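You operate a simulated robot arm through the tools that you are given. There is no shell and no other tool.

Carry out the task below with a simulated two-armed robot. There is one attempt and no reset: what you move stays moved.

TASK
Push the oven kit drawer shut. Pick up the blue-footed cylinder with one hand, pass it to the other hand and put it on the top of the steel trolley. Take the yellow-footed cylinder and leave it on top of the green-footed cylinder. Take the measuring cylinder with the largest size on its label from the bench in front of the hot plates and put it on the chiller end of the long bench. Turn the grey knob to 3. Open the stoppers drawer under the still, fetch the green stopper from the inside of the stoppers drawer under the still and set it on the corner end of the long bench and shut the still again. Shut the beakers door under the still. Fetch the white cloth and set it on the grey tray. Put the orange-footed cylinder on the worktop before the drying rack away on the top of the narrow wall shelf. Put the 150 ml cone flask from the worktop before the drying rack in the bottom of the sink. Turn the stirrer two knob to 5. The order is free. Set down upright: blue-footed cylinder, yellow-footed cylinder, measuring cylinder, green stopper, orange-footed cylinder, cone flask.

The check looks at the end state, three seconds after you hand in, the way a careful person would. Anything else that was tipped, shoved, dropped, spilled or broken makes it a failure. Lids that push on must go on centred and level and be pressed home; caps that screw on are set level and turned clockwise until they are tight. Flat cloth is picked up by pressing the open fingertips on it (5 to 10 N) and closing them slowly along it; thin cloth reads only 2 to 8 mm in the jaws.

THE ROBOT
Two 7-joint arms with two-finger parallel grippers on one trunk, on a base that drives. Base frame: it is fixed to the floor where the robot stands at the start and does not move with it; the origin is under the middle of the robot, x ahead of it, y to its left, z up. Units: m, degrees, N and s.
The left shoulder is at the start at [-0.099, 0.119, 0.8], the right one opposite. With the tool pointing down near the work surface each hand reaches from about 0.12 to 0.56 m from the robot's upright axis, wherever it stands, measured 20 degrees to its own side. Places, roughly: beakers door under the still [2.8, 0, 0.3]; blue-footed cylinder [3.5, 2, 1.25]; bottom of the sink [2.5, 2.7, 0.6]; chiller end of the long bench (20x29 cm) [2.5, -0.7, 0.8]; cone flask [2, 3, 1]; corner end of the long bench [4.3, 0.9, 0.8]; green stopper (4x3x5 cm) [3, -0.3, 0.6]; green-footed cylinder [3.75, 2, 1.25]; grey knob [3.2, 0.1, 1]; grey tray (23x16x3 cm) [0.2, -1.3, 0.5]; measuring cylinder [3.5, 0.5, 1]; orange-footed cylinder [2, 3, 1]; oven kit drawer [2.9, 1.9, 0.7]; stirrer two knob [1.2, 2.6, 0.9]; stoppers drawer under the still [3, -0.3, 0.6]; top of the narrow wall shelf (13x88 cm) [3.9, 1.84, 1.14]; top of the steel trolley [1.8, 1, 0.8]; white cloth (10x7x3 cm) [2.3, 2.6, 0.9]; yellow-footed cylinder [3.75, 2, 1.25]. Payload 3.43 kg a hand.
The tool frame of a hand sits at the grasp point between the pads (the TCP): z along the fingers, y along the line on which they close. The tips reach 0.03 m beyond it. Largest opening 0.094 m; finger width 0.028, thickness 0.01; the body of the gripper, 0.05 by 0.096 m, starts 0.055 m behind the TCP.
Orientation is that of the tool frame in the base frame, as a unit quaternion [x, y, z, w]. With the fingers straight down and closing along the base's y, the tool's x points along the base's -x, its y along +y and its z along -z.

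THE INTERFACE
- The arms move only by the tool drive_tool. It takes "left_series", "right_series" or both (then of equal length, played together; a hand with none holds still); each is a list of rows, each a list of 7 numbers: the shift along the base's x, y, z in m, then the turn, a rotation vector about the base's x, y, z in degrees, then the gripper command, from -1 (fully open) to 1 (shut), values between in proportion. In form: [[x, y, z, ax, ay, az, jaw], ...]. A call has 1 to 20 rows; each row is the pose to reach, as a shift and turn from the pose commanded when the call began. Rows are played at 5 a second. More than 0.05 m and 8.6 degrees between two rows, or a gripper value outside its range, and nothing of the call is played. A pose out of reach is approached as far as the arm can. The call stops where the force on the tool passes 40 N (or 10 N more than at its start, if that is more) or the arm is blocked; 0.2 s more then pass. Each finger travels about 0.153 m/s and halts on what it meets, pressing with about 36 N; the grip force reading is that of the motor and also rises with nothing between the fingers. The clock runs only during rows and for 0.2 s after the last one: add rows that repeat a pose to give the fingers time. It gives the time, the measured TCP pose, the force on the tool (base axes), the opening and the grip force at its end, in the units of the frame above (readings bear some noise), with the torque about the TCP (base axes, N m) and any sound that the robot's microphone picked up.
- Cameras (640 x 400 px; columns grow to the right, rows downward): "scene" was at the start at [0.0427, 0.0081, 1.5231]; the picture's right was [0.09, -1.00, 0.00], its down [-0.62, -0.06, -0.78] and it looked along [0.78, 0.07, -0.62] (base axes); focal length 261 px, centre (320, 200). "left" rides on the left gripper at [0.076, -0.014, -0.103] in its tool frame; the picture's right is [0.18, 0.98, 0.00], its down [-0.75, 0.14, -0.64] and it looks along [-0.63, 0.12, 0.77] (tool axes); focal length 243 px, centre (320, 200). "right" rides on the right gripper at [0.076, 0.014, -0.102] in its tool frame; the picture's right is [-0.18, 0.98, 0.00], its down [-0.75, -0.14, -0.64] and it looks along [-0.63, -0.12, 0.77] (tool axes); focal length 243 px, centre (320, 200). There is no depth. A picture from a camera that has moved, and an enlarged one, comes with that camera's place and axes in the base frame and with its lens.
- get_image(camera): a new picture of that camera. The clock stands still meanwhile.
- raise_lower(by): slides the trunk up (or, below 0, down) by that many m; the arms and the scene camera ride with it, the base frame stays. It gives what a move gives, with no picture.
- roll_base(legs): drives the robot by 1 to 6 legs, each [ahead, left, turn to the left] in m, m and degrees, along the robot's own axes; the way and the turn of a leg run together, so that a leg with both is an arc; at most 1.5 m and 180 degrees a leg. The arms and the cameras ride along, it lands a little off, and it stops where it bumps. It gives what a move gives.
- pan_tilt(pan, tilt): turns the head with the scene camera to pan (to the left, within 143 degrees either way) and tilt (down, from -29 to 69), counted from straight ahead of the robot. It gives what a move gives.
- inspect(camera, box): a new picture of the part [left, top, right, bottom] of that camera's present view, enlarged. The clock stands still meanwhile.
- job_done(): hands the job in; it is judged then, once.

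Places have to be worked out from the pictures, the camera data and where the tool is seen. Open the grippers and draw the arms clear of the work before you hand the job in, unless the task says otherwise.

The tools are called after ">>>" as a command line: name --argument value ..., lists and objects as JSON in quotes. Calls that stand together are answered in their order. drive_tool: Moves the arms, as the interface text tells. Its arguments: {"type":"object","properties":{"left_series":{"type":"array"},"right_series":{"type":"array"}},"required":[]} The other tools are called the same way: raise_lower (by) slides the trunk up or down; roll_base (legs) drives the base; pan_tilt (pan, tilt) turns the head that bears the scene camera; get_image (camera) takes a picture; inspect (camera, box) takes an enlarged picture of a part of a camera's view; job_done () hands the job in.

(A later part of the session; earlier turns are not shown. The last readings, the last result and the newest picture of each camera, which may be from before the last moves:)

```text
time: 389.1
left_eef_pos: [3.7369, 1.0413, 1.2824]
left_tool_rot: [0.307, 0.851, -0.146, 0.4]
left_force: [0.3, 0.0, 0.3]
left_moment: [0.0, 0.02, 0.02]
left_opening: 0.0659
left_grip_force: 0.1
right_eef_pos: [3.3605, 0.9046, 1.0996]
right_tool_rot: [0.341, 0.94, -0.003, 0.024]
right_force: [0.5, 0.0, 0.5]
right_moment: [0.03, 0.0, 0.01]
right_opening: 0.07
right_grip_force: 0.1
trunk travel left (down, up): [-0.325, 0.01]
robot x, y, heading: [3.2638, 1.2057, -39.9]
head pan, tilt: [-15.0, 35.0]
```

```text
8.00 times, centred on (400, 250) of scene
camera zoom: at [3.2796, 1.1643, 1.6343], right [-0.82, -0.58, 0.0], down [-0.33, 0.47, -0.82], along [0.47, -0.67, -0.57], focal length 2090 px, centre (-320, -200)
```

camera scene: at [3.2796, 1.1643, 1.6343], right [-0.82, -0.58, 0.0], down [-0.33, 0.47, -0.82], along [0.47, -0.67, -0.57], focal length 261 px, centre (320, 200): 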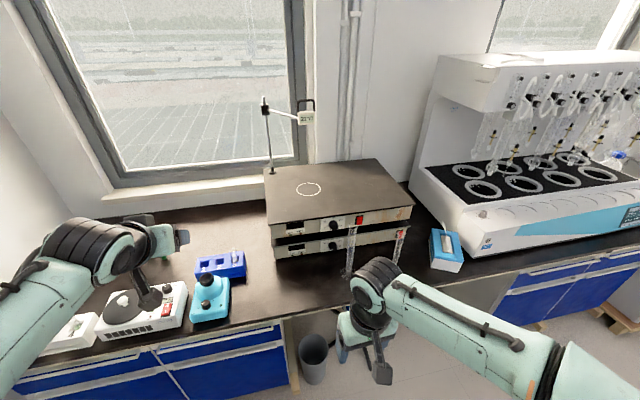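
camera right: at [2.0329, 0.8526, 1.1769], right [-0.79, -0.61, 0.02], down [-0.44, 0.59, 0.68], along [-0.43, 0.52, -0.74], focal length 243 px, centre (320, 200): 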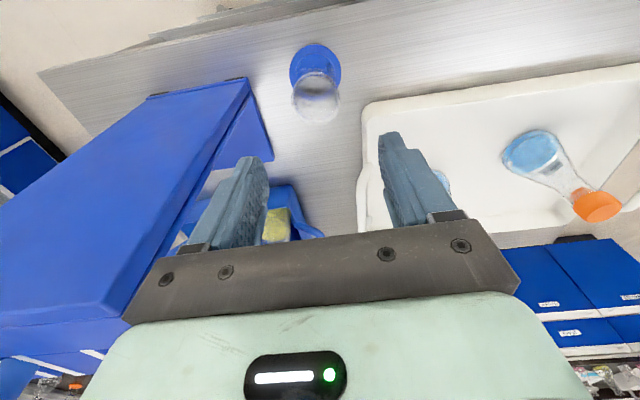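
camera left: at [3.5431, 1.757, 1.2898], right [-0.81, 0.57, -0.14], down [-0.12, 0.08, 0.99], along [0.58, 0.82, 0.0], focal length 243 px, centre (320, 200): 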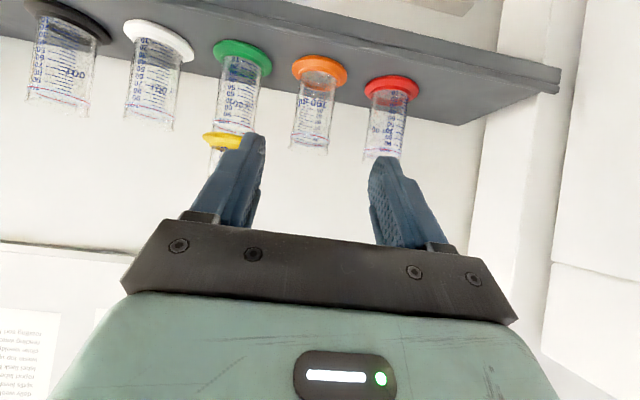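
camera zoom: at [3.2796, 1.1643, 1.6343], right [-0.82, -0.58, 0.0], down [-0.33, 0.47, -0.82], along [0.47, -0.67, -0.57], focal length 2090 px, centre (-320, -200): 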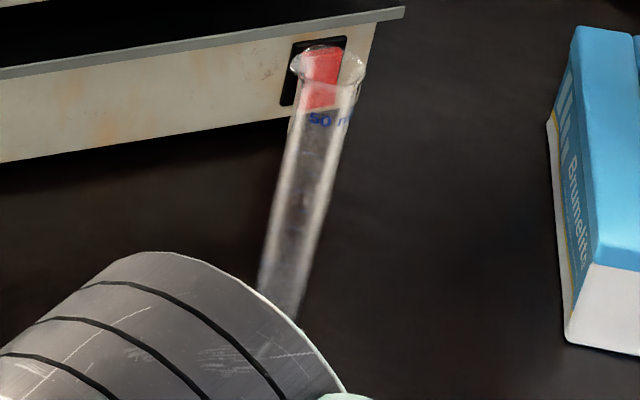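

The left cylinder reads 100 ml, the right one 50 ml, so I take the left one at (3.58, 0.54). I pitch the right hand 50° while extending it partway.

>>> drive_tool --right_series '[[0.0255, -0.0215, 0, -5.15, -6.13, 0, -0.3], [0.051, -0.043, 0, -10.3, -12.26, 0, -0.3], [0.0765, -0.0645, 0, -15.45, -18.4, 0, -0.3], [0.102, -0.086, 0, -20.6, -24.5, 0, -0.3], [0.1275, -0.1075, 0, -25.75, -30.65, 0, -0.3], [0.153, -0.129, 0, -30.9, -36.8, 0, -0.3]]'

>>> roll_base --legs '[[0, -0.13, -2]]'

>>> get_image --camera "right"

>>> get_image --camera "scene"

```text
time: 390.5
left_eef_pos: [3.7393, 1.0391, 1.2814]
left_tool_rot: [0.307, 0.852, -0.145, 0.399]
left_force: [1.2, 0.4, 0.0]
left_moment: [-0.01, 0.0, -0.02]
left_opening: 0.0658
left_grip_force: 0.0
right_eef_pos: [3.5197, 0.7736, 1.0978]
right_tool_rot: [0.305, 0.85, -0.142, 0.405]
right_force: [-0.2, -0.5, -0.8]
right_moment: [0.02, 0.0, -0.01]
right_opening: 0.0611
right_grip_force: 0.1
trunk travel left (down, up): [-0.325, 0.01]
robot x, y, heading: [3.2644, 1.2057, -39.8]
head pan, tilt: [-15.0, 35.0]
```

```text
time: 392.3
left_eef_pos: [3.6505, 0.9279, 1.2819]
left_tool_rot: [0.322, 0.845, -0.153, 0.397]
left_force: [0.3, 0.0, -0.4]
left_moment: [-0.04, -0.02, -0.02]
left_opening: 0.0661
left_grip_force: 0.1
right_eef_pos: [3.42, 0.6681, 1.0975]
right_tool_rot: [0.32, 0.845, -0.149, 0.402]
right_force: [0.8, 0.5, 0.5]
right_moment: [0.03, 0.02, 0.03]
right_opening: 0.0613
right_grip_force: 0.1
trunk travel left (down, up): [-0.325, 0.01]
robot x, y, heading: [3.1802, 1.1114, -42.1]
head pan, tilt: [-15.0, 35.0]
```

```text
taken
camera right: at [3.3333, 0.7645, 1.1024], right [0.74, 0.66, 0.15], down [-0.11, -0.09, 0.99], along [0.67, -0.75, 0.0], focal length 243 px, centre (320, 200)
```

right: 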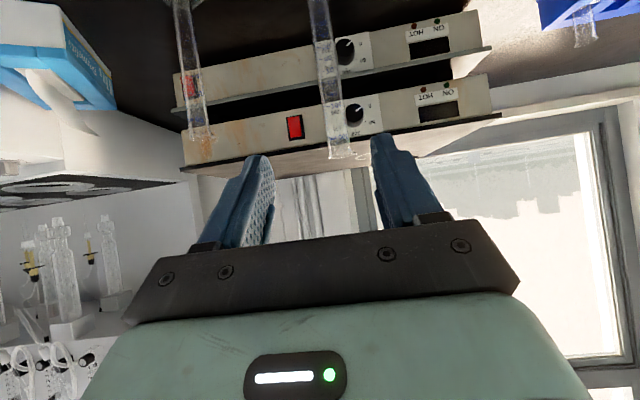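

```text
taken
camera scene: at [3.1948, 1.0668, 1.6343], right [-0.84, -0.55, 0.0], down [-0.31, 0.48, -0.82], along [0.45, -0.69, -0.57], focal length 261 px, centre (320, 200)
```

scene: 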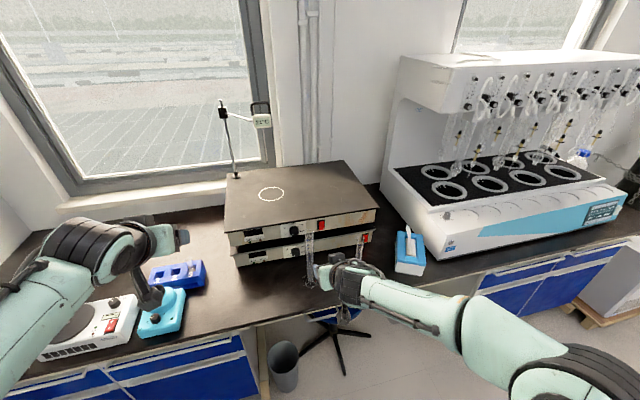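

The 100 ml cylinder is 0.204 m ahead and 9 mm left of the jaw. I move to a pre-grasp, then check.

>>> drive_tool --right_series '[[0.0212, -0.0153, -0.022, 0, 0, 0, -0.3], [0.0423, -0.0306, -0.044, 0, 0, 0, -0.3], [0.0635, -0.0459, -0.066, 0, 0, 0, -0.3], [0.0846, -0.0612, -0.0875, 0, 0, 0, -0.3]]'

>>> get_image --camera "right"

```text
time: 393.3
left_eef_pos: [3.6499, 0.9259, 1.2819]
left_tool_rot: [0.322, 0.846, -0.152, 0.397]
left_force: [0.6, 0.4, 0.2]
left_moment: [0.03, 0.01, -0.03]
left_opening: 0.066
left_grip_force: 0.0
right_eef_pos: [3.5084, 0.6062, 1.0111]
right_tool_rot: [0.32, 0.845, -0.149, 0.402]
right_force: [0.5, 0.1, 0.5]
right_moment: [0.0, -0.02, -0.01]
right_opening: 0.0607
right_grip_force: 0.0
trunk travel left (down, up): [-0.325, 0.01]
robot x, y, heading: [3.1774, 1.1102, -41.8]
head pan, tilt: [-15.0, 35.0]
```

```text
taken
camera right: at [3.4222, 0.7011, 1.0146], right [0.74, 0.66, 0.15], down [-0.11, -0.1, 0.99], along [0.67, -0.75, 0.0], focal length 243 px, centre (320, 200)
```

right: 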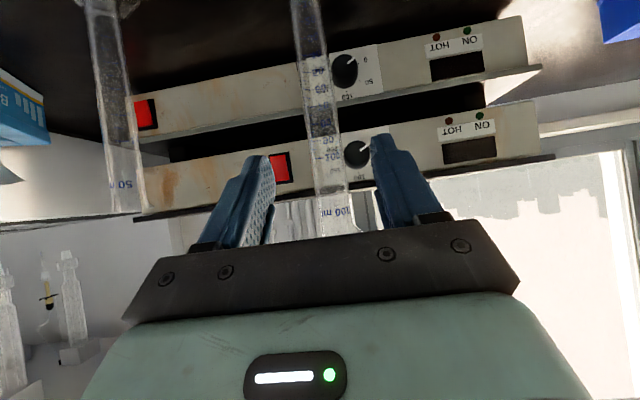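

"100 ml" is clearly legible on it. I advance along the approach line and close on the tube.

>>> drive_tool --right_series '[[0.018, -0.0161, -0.02, 0, 0, 0, -0.3], [0.036, -0.0322, -0.04, 0, 0, 0, -0.3], [0.054, -0.0483, -0.06, 0, 0, 0, -0.3], [0.072, -0.0644, -0.08, 0, 0, 0, -0.3]]'

>>> get_image --camera "right"

```text
time: 394.3
left_eef_pos: [3.6502, 0.9256, 1.2817]
left_tool_rot: [0.322, 0.846, -0.152, 0.397]
left_force: [-0.4, -0.7, -0.3]
left_moment: [0.01, -0.01, -0.02]
left_opening: 0.0654
left_grip_force: 0.0
right_eef_pos: [3.5785, 0.5423, 0.9297]
right_tool_rot: [0.319, 0.845, -0.15, 0.402]
right_force: [0.3, -0.7, -0.5]
right_moment: [0.04, 0.04, 0.0]
right_opening: 0.061
right_grip_force: 0.1
trunk travel left (down, up): [-0.325, 0.01]
robot x, y, heading: [3.1767, 1.1121, -42.1]
head pan, tilt: [-15.0, 35.0]
```

```text
taken
camera right: at [3.4919, 0.6382, 0.9341], right [0.74, 0.66, 0.15], down [-0.11, -0.09, 0.99], along [0.67, -0.75, 0.0], focal length 243 px, centre (320, 200)
```

right: 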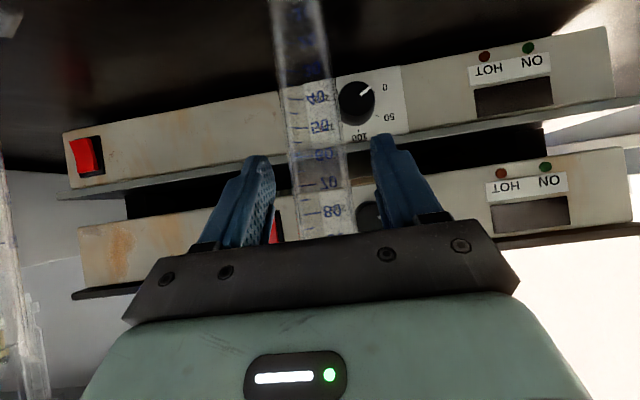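

>>> drive_tool --right_series '[[0, 0, 0, 0, 0, 0, 0], [0, 0, 0, 0, 0, 0, 0.2], [0, 0, 0, 0, 0, 0, 0.4], [0, 0, 0, 0, 0, 0, 0.8], [0, 0, 0, 0, 0, 0, 0.8], [0, 0, 0.02, 0, 0, 0, 0.8], [0, 0, 0.05, 0, 0, 0, 0.8], [0, 0, 0.09, 0, 0, 0, 0.8]]'

>>> get_image --camera "right"

>>> get_image --camera "scene"

```text
time: 396.1
left_eef_pos: [3.6508, 0.9268, 1.2824]
left_tool_rot: [0.322, 0.845, -0.153, 0.397]
left_force: [0.4, 0.2, -0.6]
left_moment: [0.01, -0.03, 0.03]
left_opening: 0.0659
left_grip_force: 0.1
right_eef_pos: [3.5772, 0.5427, 1.0191]
right_tool_rot: [0.32, 0.844, -0.15, 0.402]
right_force: [-1.2, -0.5, -2.4]
right_moment: [-0.05, -0.01, -0.03]
right_opening: 0.0345
right_grip_force: 35.9
trunk travel left (down, up): [-0.325, 0.01]
robot x, y, heading: [3.1784, 1.1128, -42.0]
head pan, tilt: [-15.0, 35.0]
```

```text
taken
camera right: at [3.4907, 0.6386, 1.0242], right [0.74, 0.66, 0.15], down [-0.11, -0.1, 0.99], along [0.67, -0.75, 0.0], focal length 243 px, centre (320, 200)
```

right: 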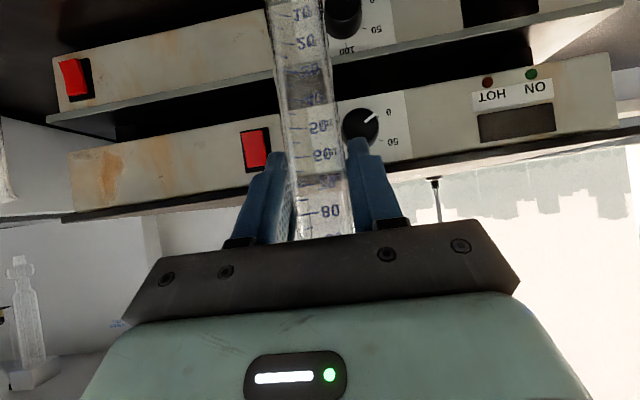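

```text
taken
camera scene: at [3.1947, 1.0671, 1.6343], right [-0.84, -0.55, 0.0], down [-0.31, 0.48, -0.82], along [0.45, -0.69, -0.57], focal length 261 px, centre (320, 200)
```

scene: 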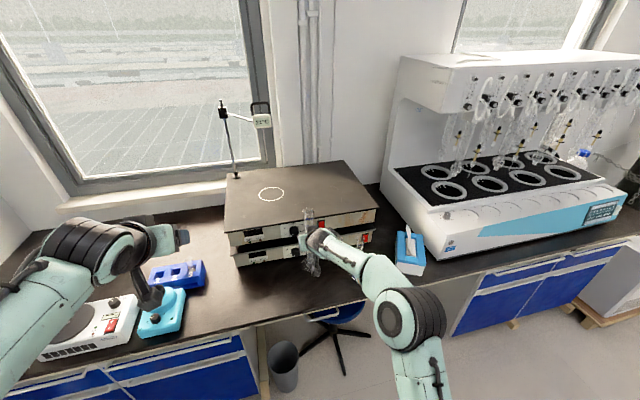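

Held upright (34.5 mm tube; it stood with TCP at z≈0.930). I back away from the bench and drive right to the chiller end.

>>> roll_base --legs '[[-0.27, 0, 0], [0, -0.82, 0], [0, -0.82, 0]]'

>>> pan_tilt --pan -10 --tilt 35

>>> get_image --camera "scene"

```text
time: 412.6
left_eef_pos: [2.3257, -0.1357, 1.2807]
left_tool_rot: [0.329, 0.843, -0.156, 0.396]
left_force: [0.3, -1.1, 0.7]
left_moment: [0.01, -0.01, 0.01]
left_opening: 0.0654
left_grip_force: 0.0
right_eef_pos: [2.247, -0.5209, 1.0178]
right_tool_rot: [0.327, 0.842, -0.153, 0.4]
right_force: [0.0, 0.3, -1.7]
right_moment: [-0.02, 0.01, 0.02]
right_opening: 0.0338
right_grip_force: 36.5
trunk travel left (down, up): [-0.325, 0.01]
robot x, y, heading: [1.8585, 0.0508, -42.7]
head pan, tilt: [-15.0, 35.0]
```

```text
time: 413.3
left_eef_pos: [2.326, -0.1353, 1.2819]
left_tool_rot: [0.328, 0.843, -0.155, 0.397]
left_force: [-0.3, 0.7, -1.7]
left_moment: [0.01, -0.01, -0.01]
left_opening: 0.0658
left_grip_force: 0.1
right_eef_pos: [2.2485, -0.5187, 1.0172]
right_tool_rot: [0.326, 0.842, -0.153, 0.401]
right_force: [0.2, 0.2, -1.4]
right_moment: [-0.01, 0.0, -0.01]
right_opening: 0.0337
right_grip_force: 35.3
trunk travel left (down, up): [-0.325, 0.01]
robot x, y, heading: [1.857, 0.0581, -42.9]
head pan, tilt: [-10.0, 35.0]
```

```text
taken
camera scene: at [1.8797, 0.016, 1.6343], right [-0.8, -0.6, 0.0], down [-0.35, 0.46, -0.82], along [0.49, -0.65, -0.57], focal length 261 px, centre (320, 200)
```

scene: 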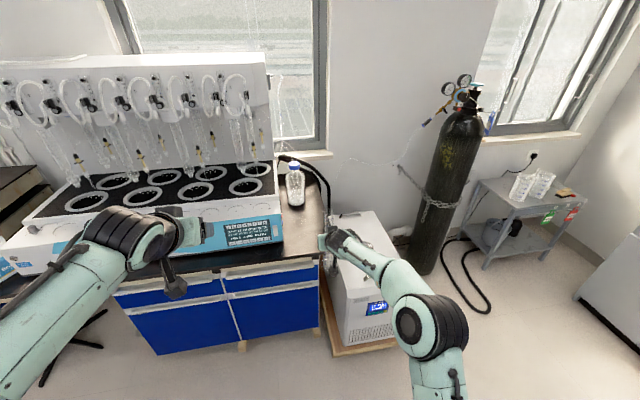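

>>> inspect --camera "scene" --box '[230, 150, 370, 290]'

```text
2.86 times, centred on (300, 220) of scene
camera zoom: at [1.8797, 0.016, 1.6343], right [-0.8, -0.6, 0.0], down [-0.35, 0.46, -0.82], along [0.49, -0.65, -0.57], focal length 746 px, centre (377, 143)
```

zoom: 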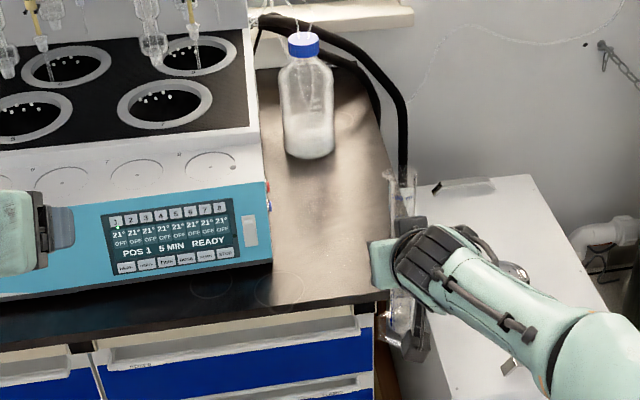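

The free patch lies between the still's right side and the bench end. I shift 5.5 cm left and roll 0.28 m ahead.

>>> roll_base --legs '[[0, 0.055, 0.6], [0.28, 0, 0]]'

>>> get_image --camera "right"

>>> inspect --camera "scene" --box '[200, 180, 400, 320]'

```text
time: 416.0
left_eef_pos: [2.5743, -0.2691, 1.282]
left_tool_rot: [0.321, 0.846, -0.152, 0.398]
left_force: [0.0, -0.7, 0.0]
left_moment: [-0.03, -0.01, -0.01]
left_opening: 0.0658
left_grip_force: 0.1
right_eef_pos: [2.5036, -0.6532, 1.0173]
right_tool_rot: [0.318, 0.845, -0.149, 0.402]
right_force: [0.1, -0.3, -2.6]
right_moment: [0.0, 0.02, -0.02]
right_opening: 0.0337
right_grip_force: 35.6
trunk travel left (down, up): [-0.325, 0.01]
robot x, y, heading: [2.1018, -0.0886, -41.7]
head pan, tilt: [-10.0, 35.0]
```

```text
taken
camera right: at [2.4162, -0.5587, 1.0233], right [0.73, 0.66, 0.15], down [-0.11, -0.1, 0.99], along [0.67, -0.74, 0.0], focal length 243 px, centre (320, 200)
```

right: 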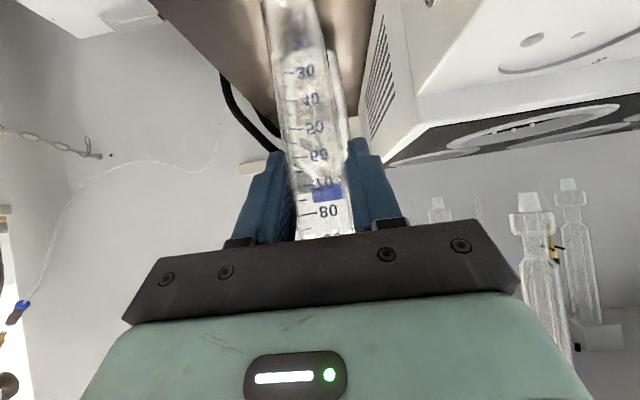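

```text
2.86 times, centred on (300, 250) of scene
camera zoom: at [2.125, -0.1268, 1.6341], right [-0.79, -0.62, 0.0], down [-0.36, 0.45, -0.82], along [0.51, -0.64, -0.57], focal length 746 px, centre (377, 57)
```

zoom: 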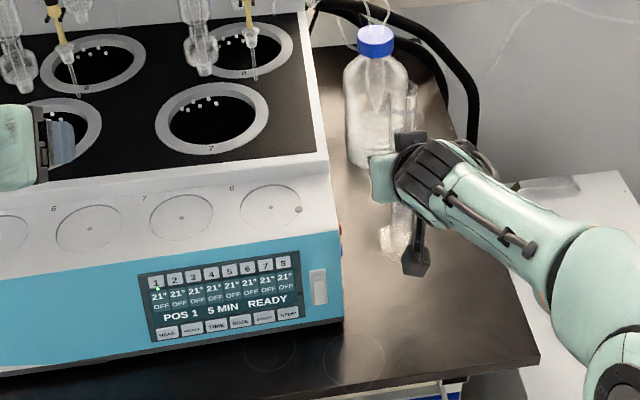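

The cylinder hovers over the free patch. I nudge it to the middle and lower it.

>>> drive_tool --right_series '[[0.001, -0.0212, -0.01, 0, 0, 0, 0.8], [0.001, -0.0212, -0.04, 0, 0, 0, 0.8], [0.001, -0.0212, -0.065, 0, 0, 0, 0.8], [0.001, -0.0212, -0.08, 0, 0, 0, 0.8]]'

>>> drive_tool --right_series '[[0, 0, -0.002, 0, 0, 0, 0.8], [0, 0, -0.004, 0, 0, 0, 0.8]]'

>>> drive_tool --right_series '[[0, 0, -0.0015, 0, 0, 0, 0.8], [0, 0, -0.003, 0, 0, 0, 0.8]]'

>>> inspect --camera "scene" --box '[250, 210, 370, 310]'

```text
time: 417.0
left_eef_pos: [2.5745, -0.2698, 1.2822]
left_tool_rot: [0.32, 0.846, -0.152, 0.398]
left_force: [-0.1, -0.4, 0.1]
left_moment: [0.02, 0.02, 0.01]
left_opening: 0.0657
left_grip_force: 0.1
right_eef_pos: [2.5048, -0.6745, 0.9386]
right_tool_rot: [0.318, 0.845, -0.149, 0.403]
right_force: [0.9, -0.1, -1.8]
right_moment: [-0.01, 0.0, -0.01]
right_opening: 0.0338
right_grip_force: 36.2
trunk travel left (down, up): [-0.325, 0.01]
robot x, y, heading: [2.1011, -0.0853, -41.5]
head pan, tilt: [-10.0, 35.0]
```

```text
time: 417.6
left_eef_pos: [2.5738, -0.2694, 1.2816]
left_tool_rot: [0.321, 0.847, -0.152, 0.397]
left_force: [0.5, -0.3, -0.6]
left_moment: [0.01, -0.04, -0.03]
left_opening: 0.0658
left_grip_force: 0.0
right_eef_pos: [2.5028, -0.6758, 0.935]
right_tool_rot: [0.318, 0.845, -0.149, 0.403]
right_force: [0.1, -0.4, -2.8]
right_moment: [-0.01, -0.03, 0.01]
right_opening: 0.0339
right_grip_force: 35.7
trunk travel left (down, up): [-0.325, 0.01]
robot x, y, heading: [2.1029, -0.0862, -41.7]
head pan, tilt: [-10.0, 35.0]
```

```text
time: 418.2
left_eef_pos: [2.5738, -0.27, 1.2821]
left_tool_rot: [0.321, 0.846, -0.152, 0.398]
left_force: [-0.7, 0.5, -0.5]
left_moment: [0.02, -0.01, 0.02]
left_opening: 0.0656
left_grip_force: 0.0
right_eef_pos: [2.5043, -0.6745, 0.9313]
right_tool_rot: [0.319, 0.845, -0.149, 0.402]
right_force: [1.0, 0.2, -1.9]
right_moment: [-0.01, 0.0, 0.0]
right_opening: 0.0337
right_grip_force: 35.9
trunk travel left (down, up): [-0.325, 0.01]
robot x, y, heading: [2.1014, -0.0892, -41.8]
head pan, tilt: [-10.0, 35.0]
```

```text
4.00 times, centred on (310, 260) of scene
camera zoom: at [2.1252, -0.127, 1.6343], right [-0.78, -0.62, 0.0], down [-0.36, 0.45, -0.82], along [0.51, -0.64, -0.57], focal length 1045 px, centre (360, -40)
```

zoom: 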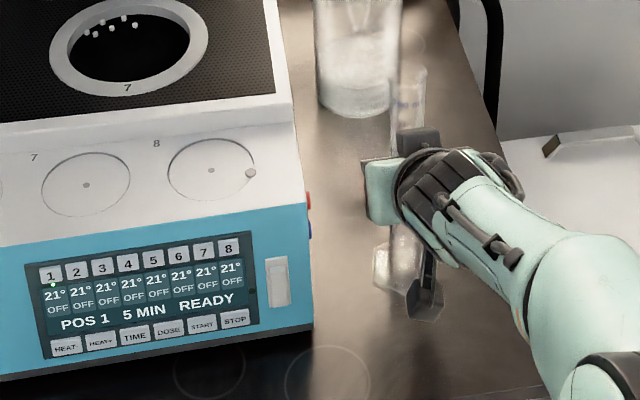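

>>> drive_tool --right_series '[[0, 0, -0.0015, 0, 0, 0, 0.8], [0, 0, -0.003, 0, 0, 0, 0.8]]'

>>> drive_tool --right_series '[[0, 0, -0.001, 0, 0, 0, 0.8], [0, 0, -0.002, 0, 0, 0, 0.8]]'

>>> drive_tool --right_series '[[0, 0, -0.001, 0, 0, 0, 0.8], [0, 0, -0.002, 0, 0, 0, 0.8]]'

```text
time: 418.8
left_eef_pos: [2.5735, -0.2691, 1.2822]
left_tool_rot: [0.32, 0.846, -0.152, 0.398]
left_force: [-0.2, 0.8, 0.0]
left_moment: [0.02, 0.01, 0.02]
left_opening: 0.0655
left_grip_force: 0.2
right_eef_pos: [2.5051, -0.675, 0.93]
right_tool_rot: [0.319, 0.845, -0.15, 0.402]
right_force: [-2.2, 1.6, 2.8]
right_moment: [0.32, 0.14, 0.02]
right_opening: 0.0337
right_grip_force: 36.1
trunk travel left (down, up): [-0.325, 0.01]
robot x, y, heading: [2.1018, -0.0879, -41.6]
head pan, tilt: [-10.0, 35.0]
```

```text
time: 419.4
left_eef_pos: [2.5737, -0.269, 1.283]
left_tool_rot: [0.321, 0.846, -0.152, 0.398]
left_force: [0.7, -0.4, -0.2]
left_moment: [-0.01, 0.01, 0.0]
left_opening: 0.0656
left_grip_force: 0.0
right_eef_pos: [2.5039, -0.6756, 0.9298]
right_tool_rot: [0.318, 0.844, -0.15, 0.405]
right_force: [-5.4, 1.7, 13.6]
right_moment: [0.63, 0.53, 0.12]
right_opening: 0.0339
right_grip_force: 36.5
trunk travel left (down, up): [-0.325, 0.01]
robot x, y, heading: [2.1028, -0.0893, -41.6]
head pan, tilt: [-10.0, 35.0]
```

```text
time: 420.0
left_eef_pos: [2.572, -0.2678, 1.2829]
left_tool_rot: [0.32, 0.846, -0.153, 0.399]
left_force: [-1.2, 0.3, 0.6]
left_moment: [-0.01, 0.01, 0.02]
left_opening: 0.0657
left_grip_force: 0.1
right_eef_pos: [2.5044, -0.6757, 0.9303]
right_tool_rot: [0.318, 0.844, -0.15, 0.406]
right_force: [-2.5, -2.6, 24.3]
right_moment: [0.44, 0.53, 0.08]
right_opening: 0.0337
right_grip_force: 35.9
trunk travel left (down, up): [-0.325, 0.01]
robot x, y, heading: [2.1073, -0.0851, -41.8]
head pan, tilt: [-10.0, 35.0]
```

It stands (24 N). I ease off, open and retreat along the approach line.

>>> drive_tool --right_series '[[0, 0, 0.003, 0, 0, 0, 0.8], [0, 0, 0.003, 0, 0, 0, 0.4], [0, 0, 0.003, 0, 0, 0, 0.2], [0, 0, 0.003, 0, 0, 0, 0], [0, 0, 0.003, 0, 0, 0, -0.3], [-0.0172, 0.0155, 0.018, 0, 0, 0, -0.3], [-0.034, 0.031, 0.036, 0, 0, 0, -0.3], [-0.055, 0.05, 0.06, 0, 0, 0, -0.3], [-0.08, 0.072, 0.09, 0, 0, 0, -0.3]]'

>>> inspect --camera "scene" --box '[220, 170, 380, 310]'

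>>> get_image --camera "right"

```text
time: 422.0
left_eef_pos: [2.5741, -0.2681, 1.2829]
left_tool_rot: [0.32, 0.846, -0.152, 0.398]
left_force: [0.3, 0.3, -0.4]
left_moment: [-0.02, -0.03, 0.04]
left_opening: 0.0658
left_grip_force: 0.0
right_eef_pos: [2.4204, -0.6014, 1.0119]
right_tool_rot: [0.319, 0.845, -0.15, 0.402]
right_force: [-0.5, 0.4, 0.4]
right_moment: [0.0, -0.02, 0.0]
right_opening: 0.0609
right_grip_force: 0.0
trunk travel left (down, up): [-0.325, 0.01]
robot x, y, heading: [2.1028, -0.088, -41.6]
head pan, tilt: [-10.0, 35.0]
```

```text
2.86 times, centred on (300, 240) of scene
camera zoom: at [2.1239, -0.1257, 1.6343], right [-0.78, -0.62, 0.0], down [-0.35, 0.45, -0.82], along [0.51, -0.64, -0.57], focal length 746 px, centre (377, 86)
```

zoom: 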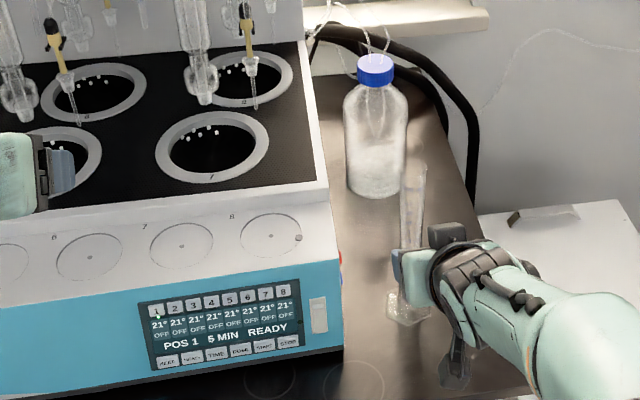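

```text
taken
camera right: at [2.3341, -0.5065, 1.0175], right [0.73, 0.66, 0.15], down [-0.11, -0.1, 0.99], along [0.67, -0.74, 0.0], focal length 243 px, centre (320, 200)
```

right: 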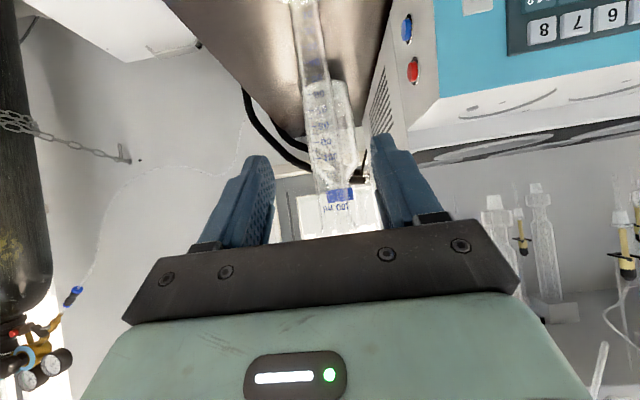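

The 100 ml cylinder stands upright on the chiller end. Now the grey knob: I back off, drive left to it and zoom on its dial.

>>> roll_base --legs '[[-0.2, 0, 0], [0, 0.72, 0]]'

>>> pan_tilt --pan 8 --tilt 35

>>> get_image --camera "scene"

```text
time: 429.8
left_eef_pos: [2.8893, 0.4036, 1.2831]
left_tool_rot: [0.313, 0.849, -0.148, 0.399]
left_force: [-0.7, 0.0, 0.2]
left_moment: [-0.01, 0.03, 0.03]
left_opening: 0.0657
left_grip_force: 0.1
right_eef_pos: [2.7429, 0.0667, 1.0126]
right_tool_rot: [0.311, 0.848, -0.145, 0.403]
right_force: [-0.6, -0.1, 0.6]
right_moment: [-0.01, -0.02, 0.0]
right_opening: 0.0613
right_grip_force: 0.1
trunk travel left (down, up): [-0.325, 0.01]
robot x, y, heading: [2.4149, 0.573, -40.6]
head pan, tilt: [-10.0, 35.0]
```

```text
time: 430.6
left_eef_pos: [2.8896, 0.4033, 1.2811]
left_tool_rot: [0.314, 0.849, -0.149, 0.398]
left_force: [-0.1, 0.3, 0.5]
left_moment: [-0.01, 0.01, -0.06]
left_opening: 0.0656
left_grip_force: 0.1
right_eef_pos: [2.7436, 0.0678, 1.0116]
right_tool_rot: [0.311, 0.848, -0.146, 0.404]
right_force: [0.5, -0.2, 0.6]
right_moment: [0.03, 0.0, 0.01]
right_opening: 0.0609
right_grip_force: 0.0
trunk travel left (down, up): [-0.325, 0.01]
robot x, y, heading: [2.4143, 0.575, -40.6]
head pan, tilt: [8.0, 35.0]
```

```text
taken
camera scene: at [2.456, 0.5579, 1.6343], right [-0.54, -0.84, 0.0], down [-0.48, 0.31, -0.82], along [0.69, -0.44, -0.57], focal length 261 px, centre (320, 200)
```

scene: 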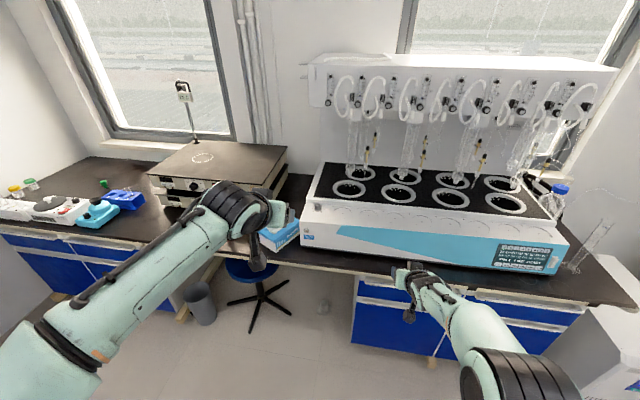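

>>> inspect --camera "scene" --box '[292, 180, 348, 215]'

>>> inspect --camera "scene" --box '[303, 188, 327, 203]'

```text
11.43 times, centred on (320, 198) of scene
camera zoom: at [2.456, 0.5579, 1.6343], right [-0.54, -0.84, 0.0], down [-0.48, 0.31, -0.82], along [0.69, -0.44, -0.57], focal length 2985 px, centre (320, 229)
```

zoom: 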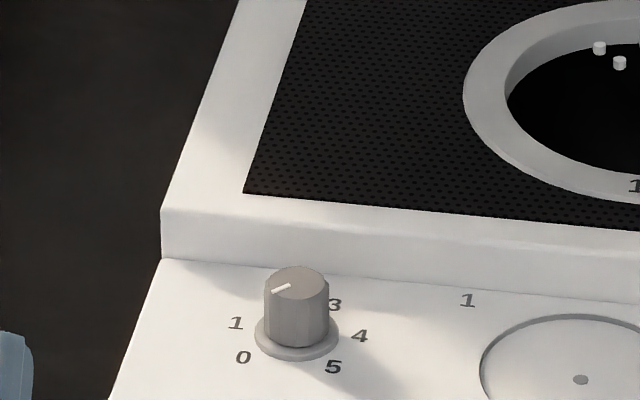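

```text
16.00 times, centred on (315, 196) of scene
camera zoom: at [2.456, 0.5579, 1.6343], right [-0.54, -0.84, 0.0], down [-0.48, 0.31, -0.82], along [0.69, -0.44, -0.57], focal length 4179 px, centre (400, 272)
```

zoom: 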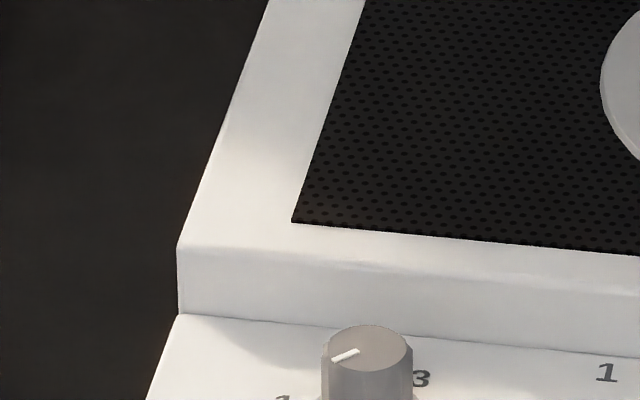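

The dial runs 0–5 clockwise (53° per step, 0 front-left, 5 front-right) and the pointer is at 0; 3 lies about 160° clockwise. I'll use the left hand, tool down, in two 80° turns. First I fold the right hand back and straighten both.

>>> drive_tool --left_series '[[-0.0065, 0.0056, -0.025, 4.65, 5.43, 0, -0.2], [-0.013, 0.0111, -0.05, 9.3, 10.86, 0, -0.2], [-0.0195, 0.0167, -0.075, 13.95, 16.3, 0, -0.2], [-0.026, 0.0223, -0.1, 18.6, 21.7, 0, -0.2], [-0.0326, 0.0279, -0.125, 23.25, 27.15, 0, -0.2], [-0.039, 0.0334, -0.15, 27.9, 32.6, 0, -0.2], [-0.0456, 0.039, -0.17, 32.5, 38, 0, -0.2]]' --right_series '[[-0.0345, 0.0295, 0.007, 4.46, 5.2, 0, -0.3], [-0.069, 0.059, 0.014, 8.9, 10.4, 0, -0.3], [-0.1035, 0.0885, 0.021, 13.4, 15.6, 0, -0.3], [-0.138, 0.118, 0.028, 17.9, 20.8, 0, -0.3], [-0.1725, 0.1475, 0.035, 22.3, 26, 0, -0.3], [-0.207, 0.177, 0.042, 26.8, 31.2, 0, -0.3], [-0.24, 0.206, 0.049, 31.2, 36.4, 0, -0.3]]'

>>> roll_base --legs '[[0.38, 0, -1.6]]'

>>> get_image --camera "left"

>>> get_image --camera "scene"

```text
time: 432.2
left_eef_pos: [2.8435, 0.4421, 1.112]
left_tool_rot: [0.345, 0.939, -0.001, 0.003]
left_force: [-1.2, -0.7, -0.1]
left_moment: [0.03, -0.01, 0.03]
left_opening: 0.0567
left_grip_force: 0.0
right_eef_pos: [2.5008, 0.2721, 1.061]
right_tool_rot: [0.345, 0.938, -0.005, 0.023]
right_force: [0.6, -1.0, -0.1]
right_moment: [0.02, 0.0, 0.0]
right_opening: 0.0613
right_grip_force: 0.1
trunk travel left (down, up): [-0.325, 0.01]
robot x, y, heading: [2.4146, 0.576, -40.8]
head pan, tilt: [8.0, 35.0]
```

```text
time: 434.7
left_eef_pos: [3.1265, 0.1805, 1.1128]
left_tool_rot: [0.357, 0.934, -0.002, 0.004]
left_force: [-0.8, 0.2, 0.4]
left_moment: [0.03, 0.01, -0.01]
left_opening: 0.0563
left_grip_force: 0.0
right_eef_pos: [2.7807, 0.0185, 1.0597]
right_tool_rot: [0.356, 0.934, -0.004, 0.025]
right_force: [0.1, -0.5, 0.6]
right_moment: [0.0, -0.03, 0.01]
right_opening: 0.061
right_grip_force: 0.0
trunk travel left (down, up): [-0.325, 0.01]
robot x, y, heading: [2.7021, 0.3249, -42.0]
head pan, tilt: [8.0, 35.0]
```

```text
taken
camera left: at [3.0601, 0.2205, 1.2153], right [0.52, 0.86, 0.0], down [0.65, -0.39, 0.65], along [0.55, -0.34, -0.76], focal length 243 px, centre (320, 200)
```

left: 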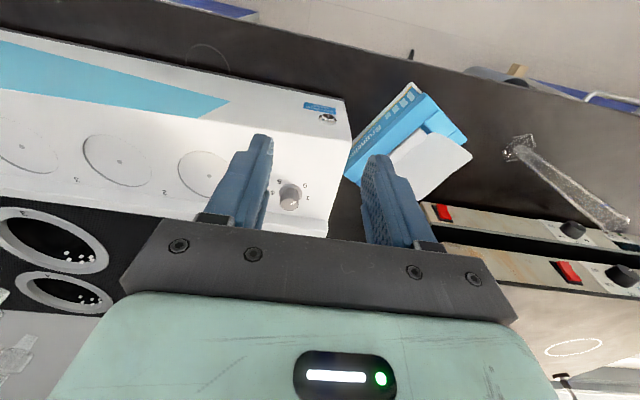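

```text
taken
camera scene: at [2.7422, 0.305, 1.6342], right [-0.56, -0.83, 0.0], down [-0.48, 0.32, -0.82], along [0.68, -0.46, -0.57], focal length 261 px, centre (320, 200)
```

scene: 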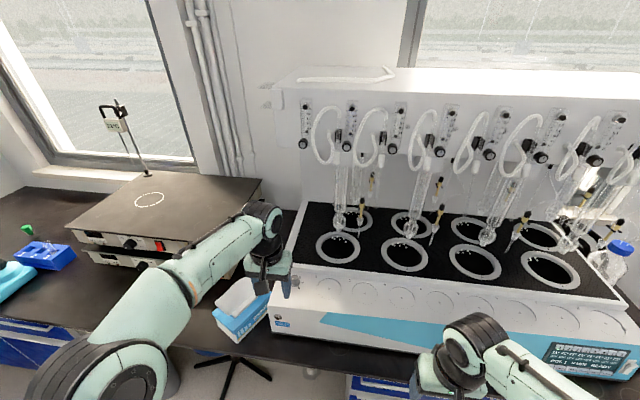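

The hand camera confirms the knob at (3.217, 0.076). I roll 5 cm ahead, then bring the hand above it with a +40° yaw.

>>> roll_base --legs '[[0.05, 0, 0]]'

```text
time: 435.6
left_eef_pos: [3.1612, 0.1477, 1.1119]
left_tool_rot: [0.356, 0.934, -0.001, 0.002]
left_force: [0.1, -0.8, -0.1]
left_moment: [0.0, -0.03, 0.0]
left_opening: 0.0562
left_grip_force: 0.0
right_eef_pos: [2.8179, -0.0134, 1.0608]
right_tool_rot: [0.358, 0.934, -0.005, 0.024]
right_force: [0.6, 0.1, -0.7]
right_moment: [0.02, 0.04, 0.01]
right_opening: 0.0611
right_grip_force: 0.0
trunk travel left (down, up): [-0.325, 0.01]
robot x, y, heading: [2.7389, 0.2951, -41.8]
head pan, tilt: [8.0, 35.0]
```

>>> drive_tool --left_series '[[0.0112, -0.0144, -0.015, 0, 0, 8, -0.2], [0.0223, -0.0288, -0.03, 0, 0, 16, -0.2], [0.0335, -0.0432, -0.045, 0, 0, 24, -0.2], [0.0446, -0.0576, -0.06, 0, 0, 32, -0.2], [0.0558, -0.072, -0.08, 0, 0, 40, -0.2]]'

>>> get_image --camera "left"

>>> inspect --camera "left" --box '[220, 60, 420, 185]'

```text
time: 436.8
left_eef_pos: [3.2198, 0.0724, 1.0321]
left_tool_rot: [0.014, 1.0, 0.0, 0.003]
left_force: [0.4, -1.3, 0.9]
left_moment: [0.0, 0.01, -0.01]
left_opening: 0.0563
left_grip_force: 0.1
right_eef_pos: [2.8184, -0.0141, 1.0607]
right_tool_rot: [0.357, 0.934, -0.005, 0.024]
right_force: [-0.6, -0.6, -0.2]
right_moment: [0.0, 0.02, -0.02]
right_opening: 0.0611
right_grip_force: 0.1
trunk travel left (down, up): [-0.325, 0.01]
robot x, y, heading: [2.7383, 0.2931, -41.9]
head pan, tilt: [8.0, 35.0]
```

```text
taken
camera left: at [3.1425, 0.06, 1.1354], right [-0.16, 0.99, 0.0], down [0.75, 0.12, 0.65], along [0.64, 0.1, -0.76], focal length 243 px, centre (320, 200)
```

left: 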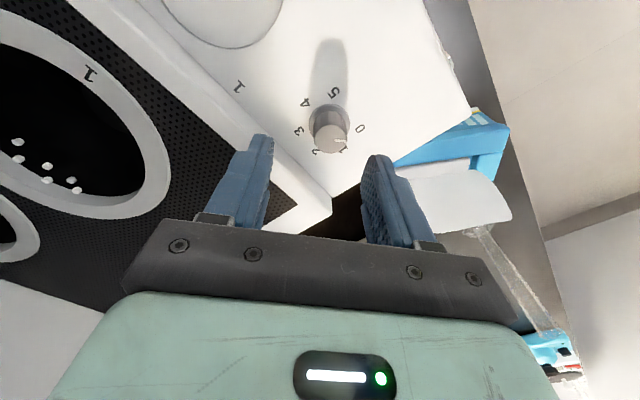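

```text
3.20 times, centred on (320, 122) of left
camera zoom: at [3.1425, 0.06, 1.1354], right [-0.16, 0.99, 0.0], down [0.75, 0.12, 0.65], along [0.64, 0.1, -0.76], focal length 776 px, centre (320, 448)
```

zoom: 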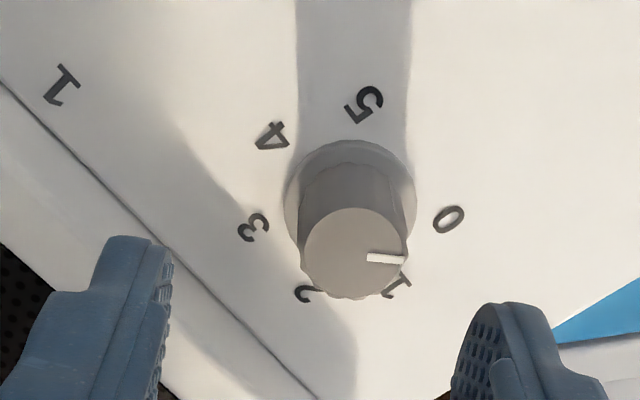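

Clear view: pointer at 0, digits clockwise; the knob's axis is 9 mm left and 3 mm ahead of the TCP, its top at z≈0.966. I align, descend around it and close.

>>> drive_tool --left_series '[[0.0032, 0.0088, -0.01, 0, 0, 0, 0], [0.0032, 0.0088, -0.03, 0, 0, 0, 0.04], [0.0032, 0.0088, -0.045, 0, 0, 0, 0.04]]'

>>> inspect --camera "left" --box '[220, 80, 420, 205]'

```text
time: 437.6
left_eef_pos: [3.2226, 0.084, 0.9875]
left_tool_rot: [0.015, 1.0, 0.0, 0.003]
left_force: [0.2, 0.2, 0.4]
left_moment: [-0.01, 0.02, -0.01]
left_opening: 0.045
left_grip_force: 0.0
right_eef_pos: [2.8171, -0.0136, 1.062]
right_tool_rot: [0.358, 0.934, -0.005, 0.024]
right_force: [-0.2, 1.0, 0.5]
right_moment: [0.0, -0.01, 0.01]
right_opening: 0.061
right_grip_force: 0.1
trunk travel left (down, up): [-0.325, 0.01]
robot x, y, heading: [2.7384, 0.288, -42.3]
head pan, tilt: [8.0, 35.0]
```

```text
3.20 times, centred on (320, 142) of left
camera zoom: at [3.1459, 0.0715, 1.0899], right [-0.15, 0.99, 0.0], down [0.75, 0.12, 0.65], along [0.64, 0.1, -0.76], focal length 776 px, centre (320, 384)
```

zoom: 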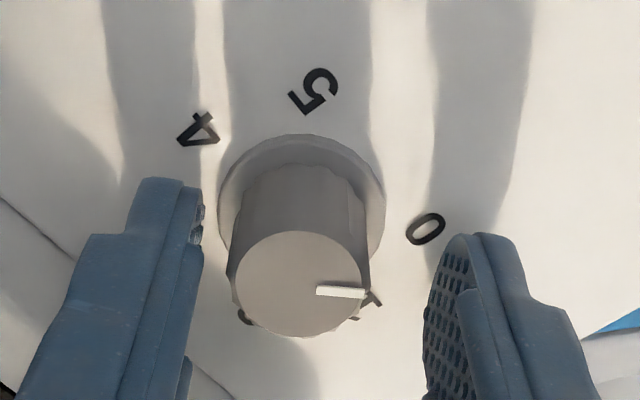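

>>> drive_tool --left_series '[[0.0041, -0.0026, 0, 0, 0, 0, 0.04], [0.0041, -0.0026, -0.012, 0, 0, 0, 0.04], [0.0041, -0.0026, -0.012, 0, 0, 0, 0.3], [0.0041, -0.0026, -0.012, 0, 0, 0, 0.5], [0.0041, -0.0026, -0.012, 0, 0, 0, 0.9], [0.0041, -0.0026, -0.012, 0, 0, 0, 0.9]]'

>>> inspect --camera "left" --box '[220, 80, 420, 205]'

```text
time: 438.4
left_eef_pos: [3.2279, 0.0839, 0.9854]
left_tool_rot: [0.015, 1.0, -0.004, 0.009]
left_force: [-9.0, 8.4, 18.5]
left_moment: [0.81, 0.51, 0.05]
left_opening: 0.0406
left_grip_force: 6.4
right_eef_pos: [2.8164, -0.0124, 1.0614]
right_tool_rot: [0.358, 0.934, -0.005, 0.025]
right_force: [0.1, -0.5, -0.5]
right_moment: [-0.01, -0.02, -0.02]
right_opening: 0.0611
right_grip_force: 0.1
trunk travel left (down, up): [-0.325, 0.01]
robot x, y, heading: [2.7389, 0.2896, -42.0]
head pan, tilt: [8.0, 35.0]
stopped in row 3 (left hand): the force on the tool passed its limit at 44 N (the readings are from after the stop); the commanded pose is now the measured one
```

```text
3.20 times, centred on (320, 142) of left
camera zoom: at [3.1487, 0.0719, 1.0878], right [-0.15, 0.99, -0.01], down [0.75, 0.12, 0.65], along [0.65, 0.09, -0.76], focal length 776 px, centre (320, 384)
```

zoom: 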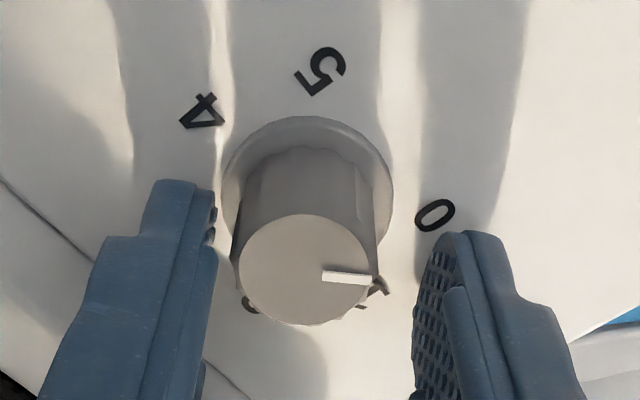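

The tips touched the ledge (z≈0.955), so the knob is smaller/higher than assumed: axis at about (3.217, 0.079), top ≈0.981. I rise 1 cm, recentre and check.

>>> drive_tool --left_series '[[0, 0, 0.01, 0, 0, 0, 0.04], [-0.0055, -0.0025, 0.01, 0.2, -0.6, 0, 0.04], [-0.0111, -0.0049, 0.01, 0.4, -1.1, 0, 0.04]]'

>>> inspect --camera "left" --box '[220, 80, 420, 205]'

```text
time: 439.2
left_eef_pos: [3.2177, 0.0772, 0.9924]
left_tool_rot: [0.016, 1.0, 0.001, 0.018]
left_force: [0.9, -1.1, 0.9]
left_moment: [0.01, -0.03, 0.0]
left_opening: 0.0448
left_grip_force: 0.0
right_eef_pos: [2.8186, -0.0144, 1.0601]
right_tool_rot: [0.357, 0.934, -0.005, 0.024]
right_force: [0.5, 0.5, -0.6]
right_moment: [-0.01, 0.0, 0.01]
right_opening: 0.061
right_grip_force: 0.0
trunk travel left (down, up): [-0.325, 0.01]
robot x, y, heading: [2.7396, 0.2902, -41.8]
head pan, tilt: [8.0, 35.0]
```

```text
3.20 times, centred on (320, 142) of left
camera zoom: at [3.1378, 0.0646, 1.0935], right [-0.15, 0.99, -0.01], down [0.73, 0.12, 0.67], along [0.66, 0.1, -0.74], focal length 776 px, centre (320, 384)
```

zoom: 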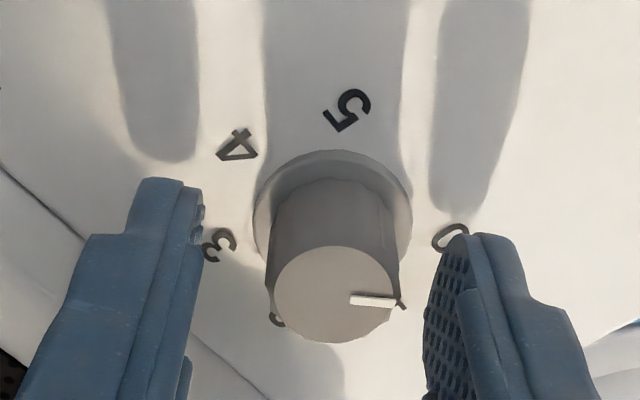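

>>> drive_tool --left_series '[[-0.0046, 0.0023, 0, 0, 2.06, 0, 0.04], [-0.0046, 0.0023, -0.004, 0, 2.06, 0, 0.04]]'

>>> inspect --camera "left" --box '[220, 80, 420, 205]'

```text
time: 439.8
left_eef_pos: [3.2142, 0.0787, 0.9884]
left_tool_rot: [0.015, 1.0, 0.0, -0.001]
left_force: [0.5, 0.2, -0.2]
left_moment: [0.01, 0.01, 0.03]
left_opening: 0.0452
left_grip_force: 0.0
right_eef_pos: [2.8173, -0.0143, 1.0609]
right_tool_rot: [0.357, 0.934, -0.005, 0.024]
right_force: [-0.3, -0.9, 0.3]
right_moment: [0.02, 0.0, 0.02]
right_opening: 0.0612
right_grip_force: 0.1
trunk travel left (down, up): [-0.325, 0.01]
robot x, y, heading: [2.7372, 0.2883, -41.8]
head pan, tilt: [8.0, 35.0]
```

```text
3.20 times, centred on (320, 142) of left
camera zoom: at [3.1377, 0.0666, 1.0919], right [-0.15, 0.99, 0.0], down [0.76, 0.12, 0.64], along [0.63, 0.1, -0.77], focal length 776 px, centre (320, 384)
```

zoom: 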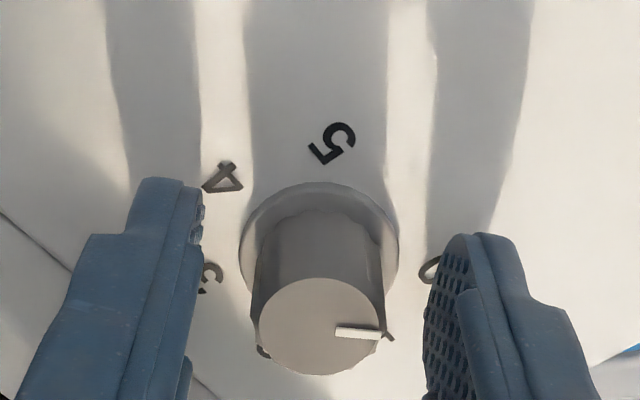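

The knob is centred within 1 mm. I close on it.

>>> drive_tool --left_series '[[0, 0, 0.001, 0, 0, 0, 0.2], [0, 0, 0.001, 0, 0, 0, 0.4], [0, 0, 0.001, 0, 0, 0, 0.6], [0, 0, 0.001, 0, 0, 0, 0.9], [0, 0, 0.001, 0, 0, 0, 0.9]]'

>>> inspect --camera "left" --box '[220, 80, 420, 205]'

```text
time: 441.0
left_eef_pos: [3.214, 0.0792, 0.9883]
left_tool_rot: [0.015, 1.0, 0.0, -0.002]
left_force: [-0.3, -1.4, 0.1]
left_moment: [-0.03, -0.21, -0.07]
left_opening: 0.0232
left_grip_force: 45.0
right_eef_pos: [2.8181, -0.0148, 1.0606]
right_tool_rot: [0.357, 0.934, -0.005, 0.024]
right_force: [0.6, 0.3, -0.7]
right_moment: [-0.01, -0.01, -0.02]
right_opening: 0.0608
right_grip_force: 0.1
trunk travel left (down, up): [-0.325, 0.01]
robot x, y, heading: [2.7394, 0.2865, -42.1]
head pan, tilt: [8.0, 35.0]
```

```text
3.20 times, centred on (320, 142) of left
camera zoom: at [3.1372, 0.067, 1.0926], right [-0.15, 0.99, 0.0], down [0.76, 0.12, 0.64], along [0.63, 0.1, -0.77], focal length 776 px, centre (320, 384)
```

zoom: 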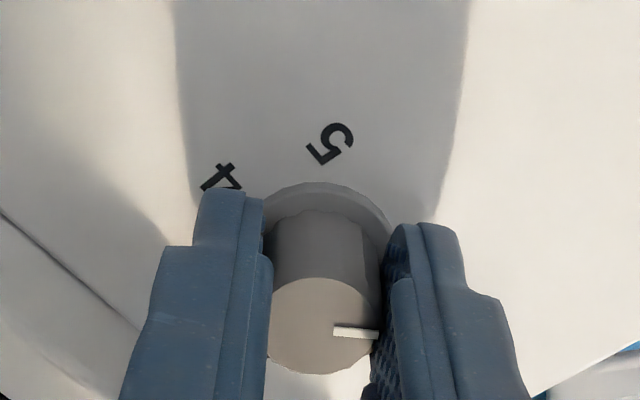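

Gripped (23 mm). I turn it 80° clockwise.

>>> drive_tool --left_series '[[0, 0, 0, 0, 0, -8, 0.9], [0, 0, 0, 0, 0, -16, 0.9], [0, 0, 0, 0, 0, -24, 0.9], [0, 0, 0, 0, 0, -32, 0.9], [0, 0, 0, 0, 0, -40, 0.9], [0, 0, 0, 0, 0, -48, 0.9], [0, 0, 0, 0, 0, -56, 0.9], [0, 0, 0, 0, 0, -64, 0.9], [0, 0, 0, 0, 0, -72, 0.9], [0, 0, 0, 0, 0, -80, 0.9]]'

>>> get_image --camera "left"

>>> inspect --camera "left" --box '[220, 80, 420, 205]'

```text
time: 443.2
left_eef_pos: [3.2161, 0.0821, 0.9901]
left_tool_rot: [0.655, 0.756, 0.002, 0.0]
left_force: [16.0, 13.8, -9.5]
left_moment: [-0.49, -0.25, 0.07]
left_opening: 0.0232
left_grip_force: 45.5
right_eef_pos: [2.8211, -0.0127, 1.0607]
right_tool_rot: [0.356, 0.934, -0.006, 0.024]
right_force: [0.0, 0.3, 0.3]
right_moment: [-0.01, -0.01, -0.01]
right_opening: 0.0609
right_grip_force: 0.2
trunk travel left (down, up): [-0.325, 0.01]
robot x, y, heading: [2.7424, 0.2911, -42.0]
head pan, tilt: [8.0, 35.0]
```

```text
taken
camera left: at [3.1912, 0.1547, 1.0927], right [0.95, 0.32, 0.0], down [0.25, -0.73, 0.64], along [0.21, -0.6, -0.77], focal length 243 px, centre (320, 200)
```

left: 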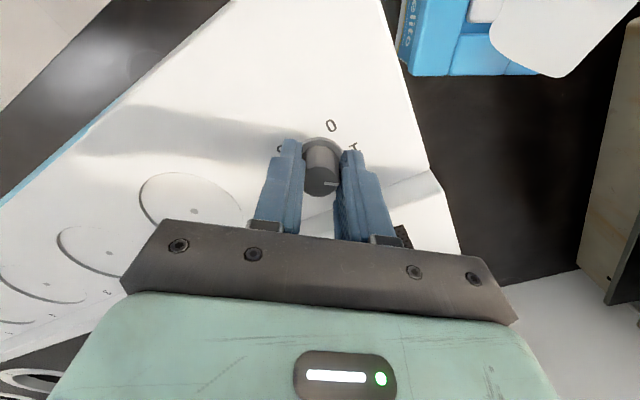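

```text
3.20 times, centred on (320, 142) of left
camera zoom: at [3.1912, 0.1547, 1.0927], right [0.95, 0.32, 0.0], down [0.25, -0.73, 0.64], along [0.21, -0.6, -0.77], focal length 776 px, centre (320, 384)
```

zoom: 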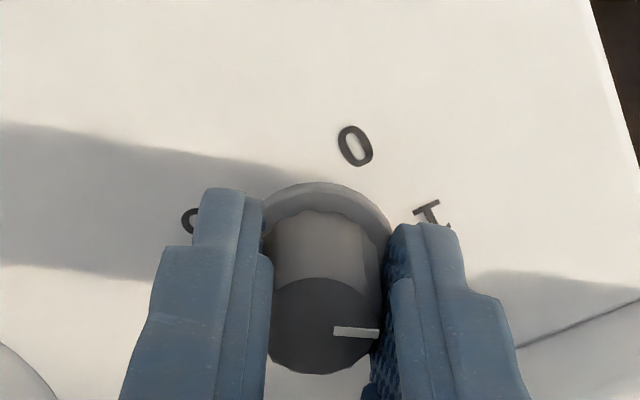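

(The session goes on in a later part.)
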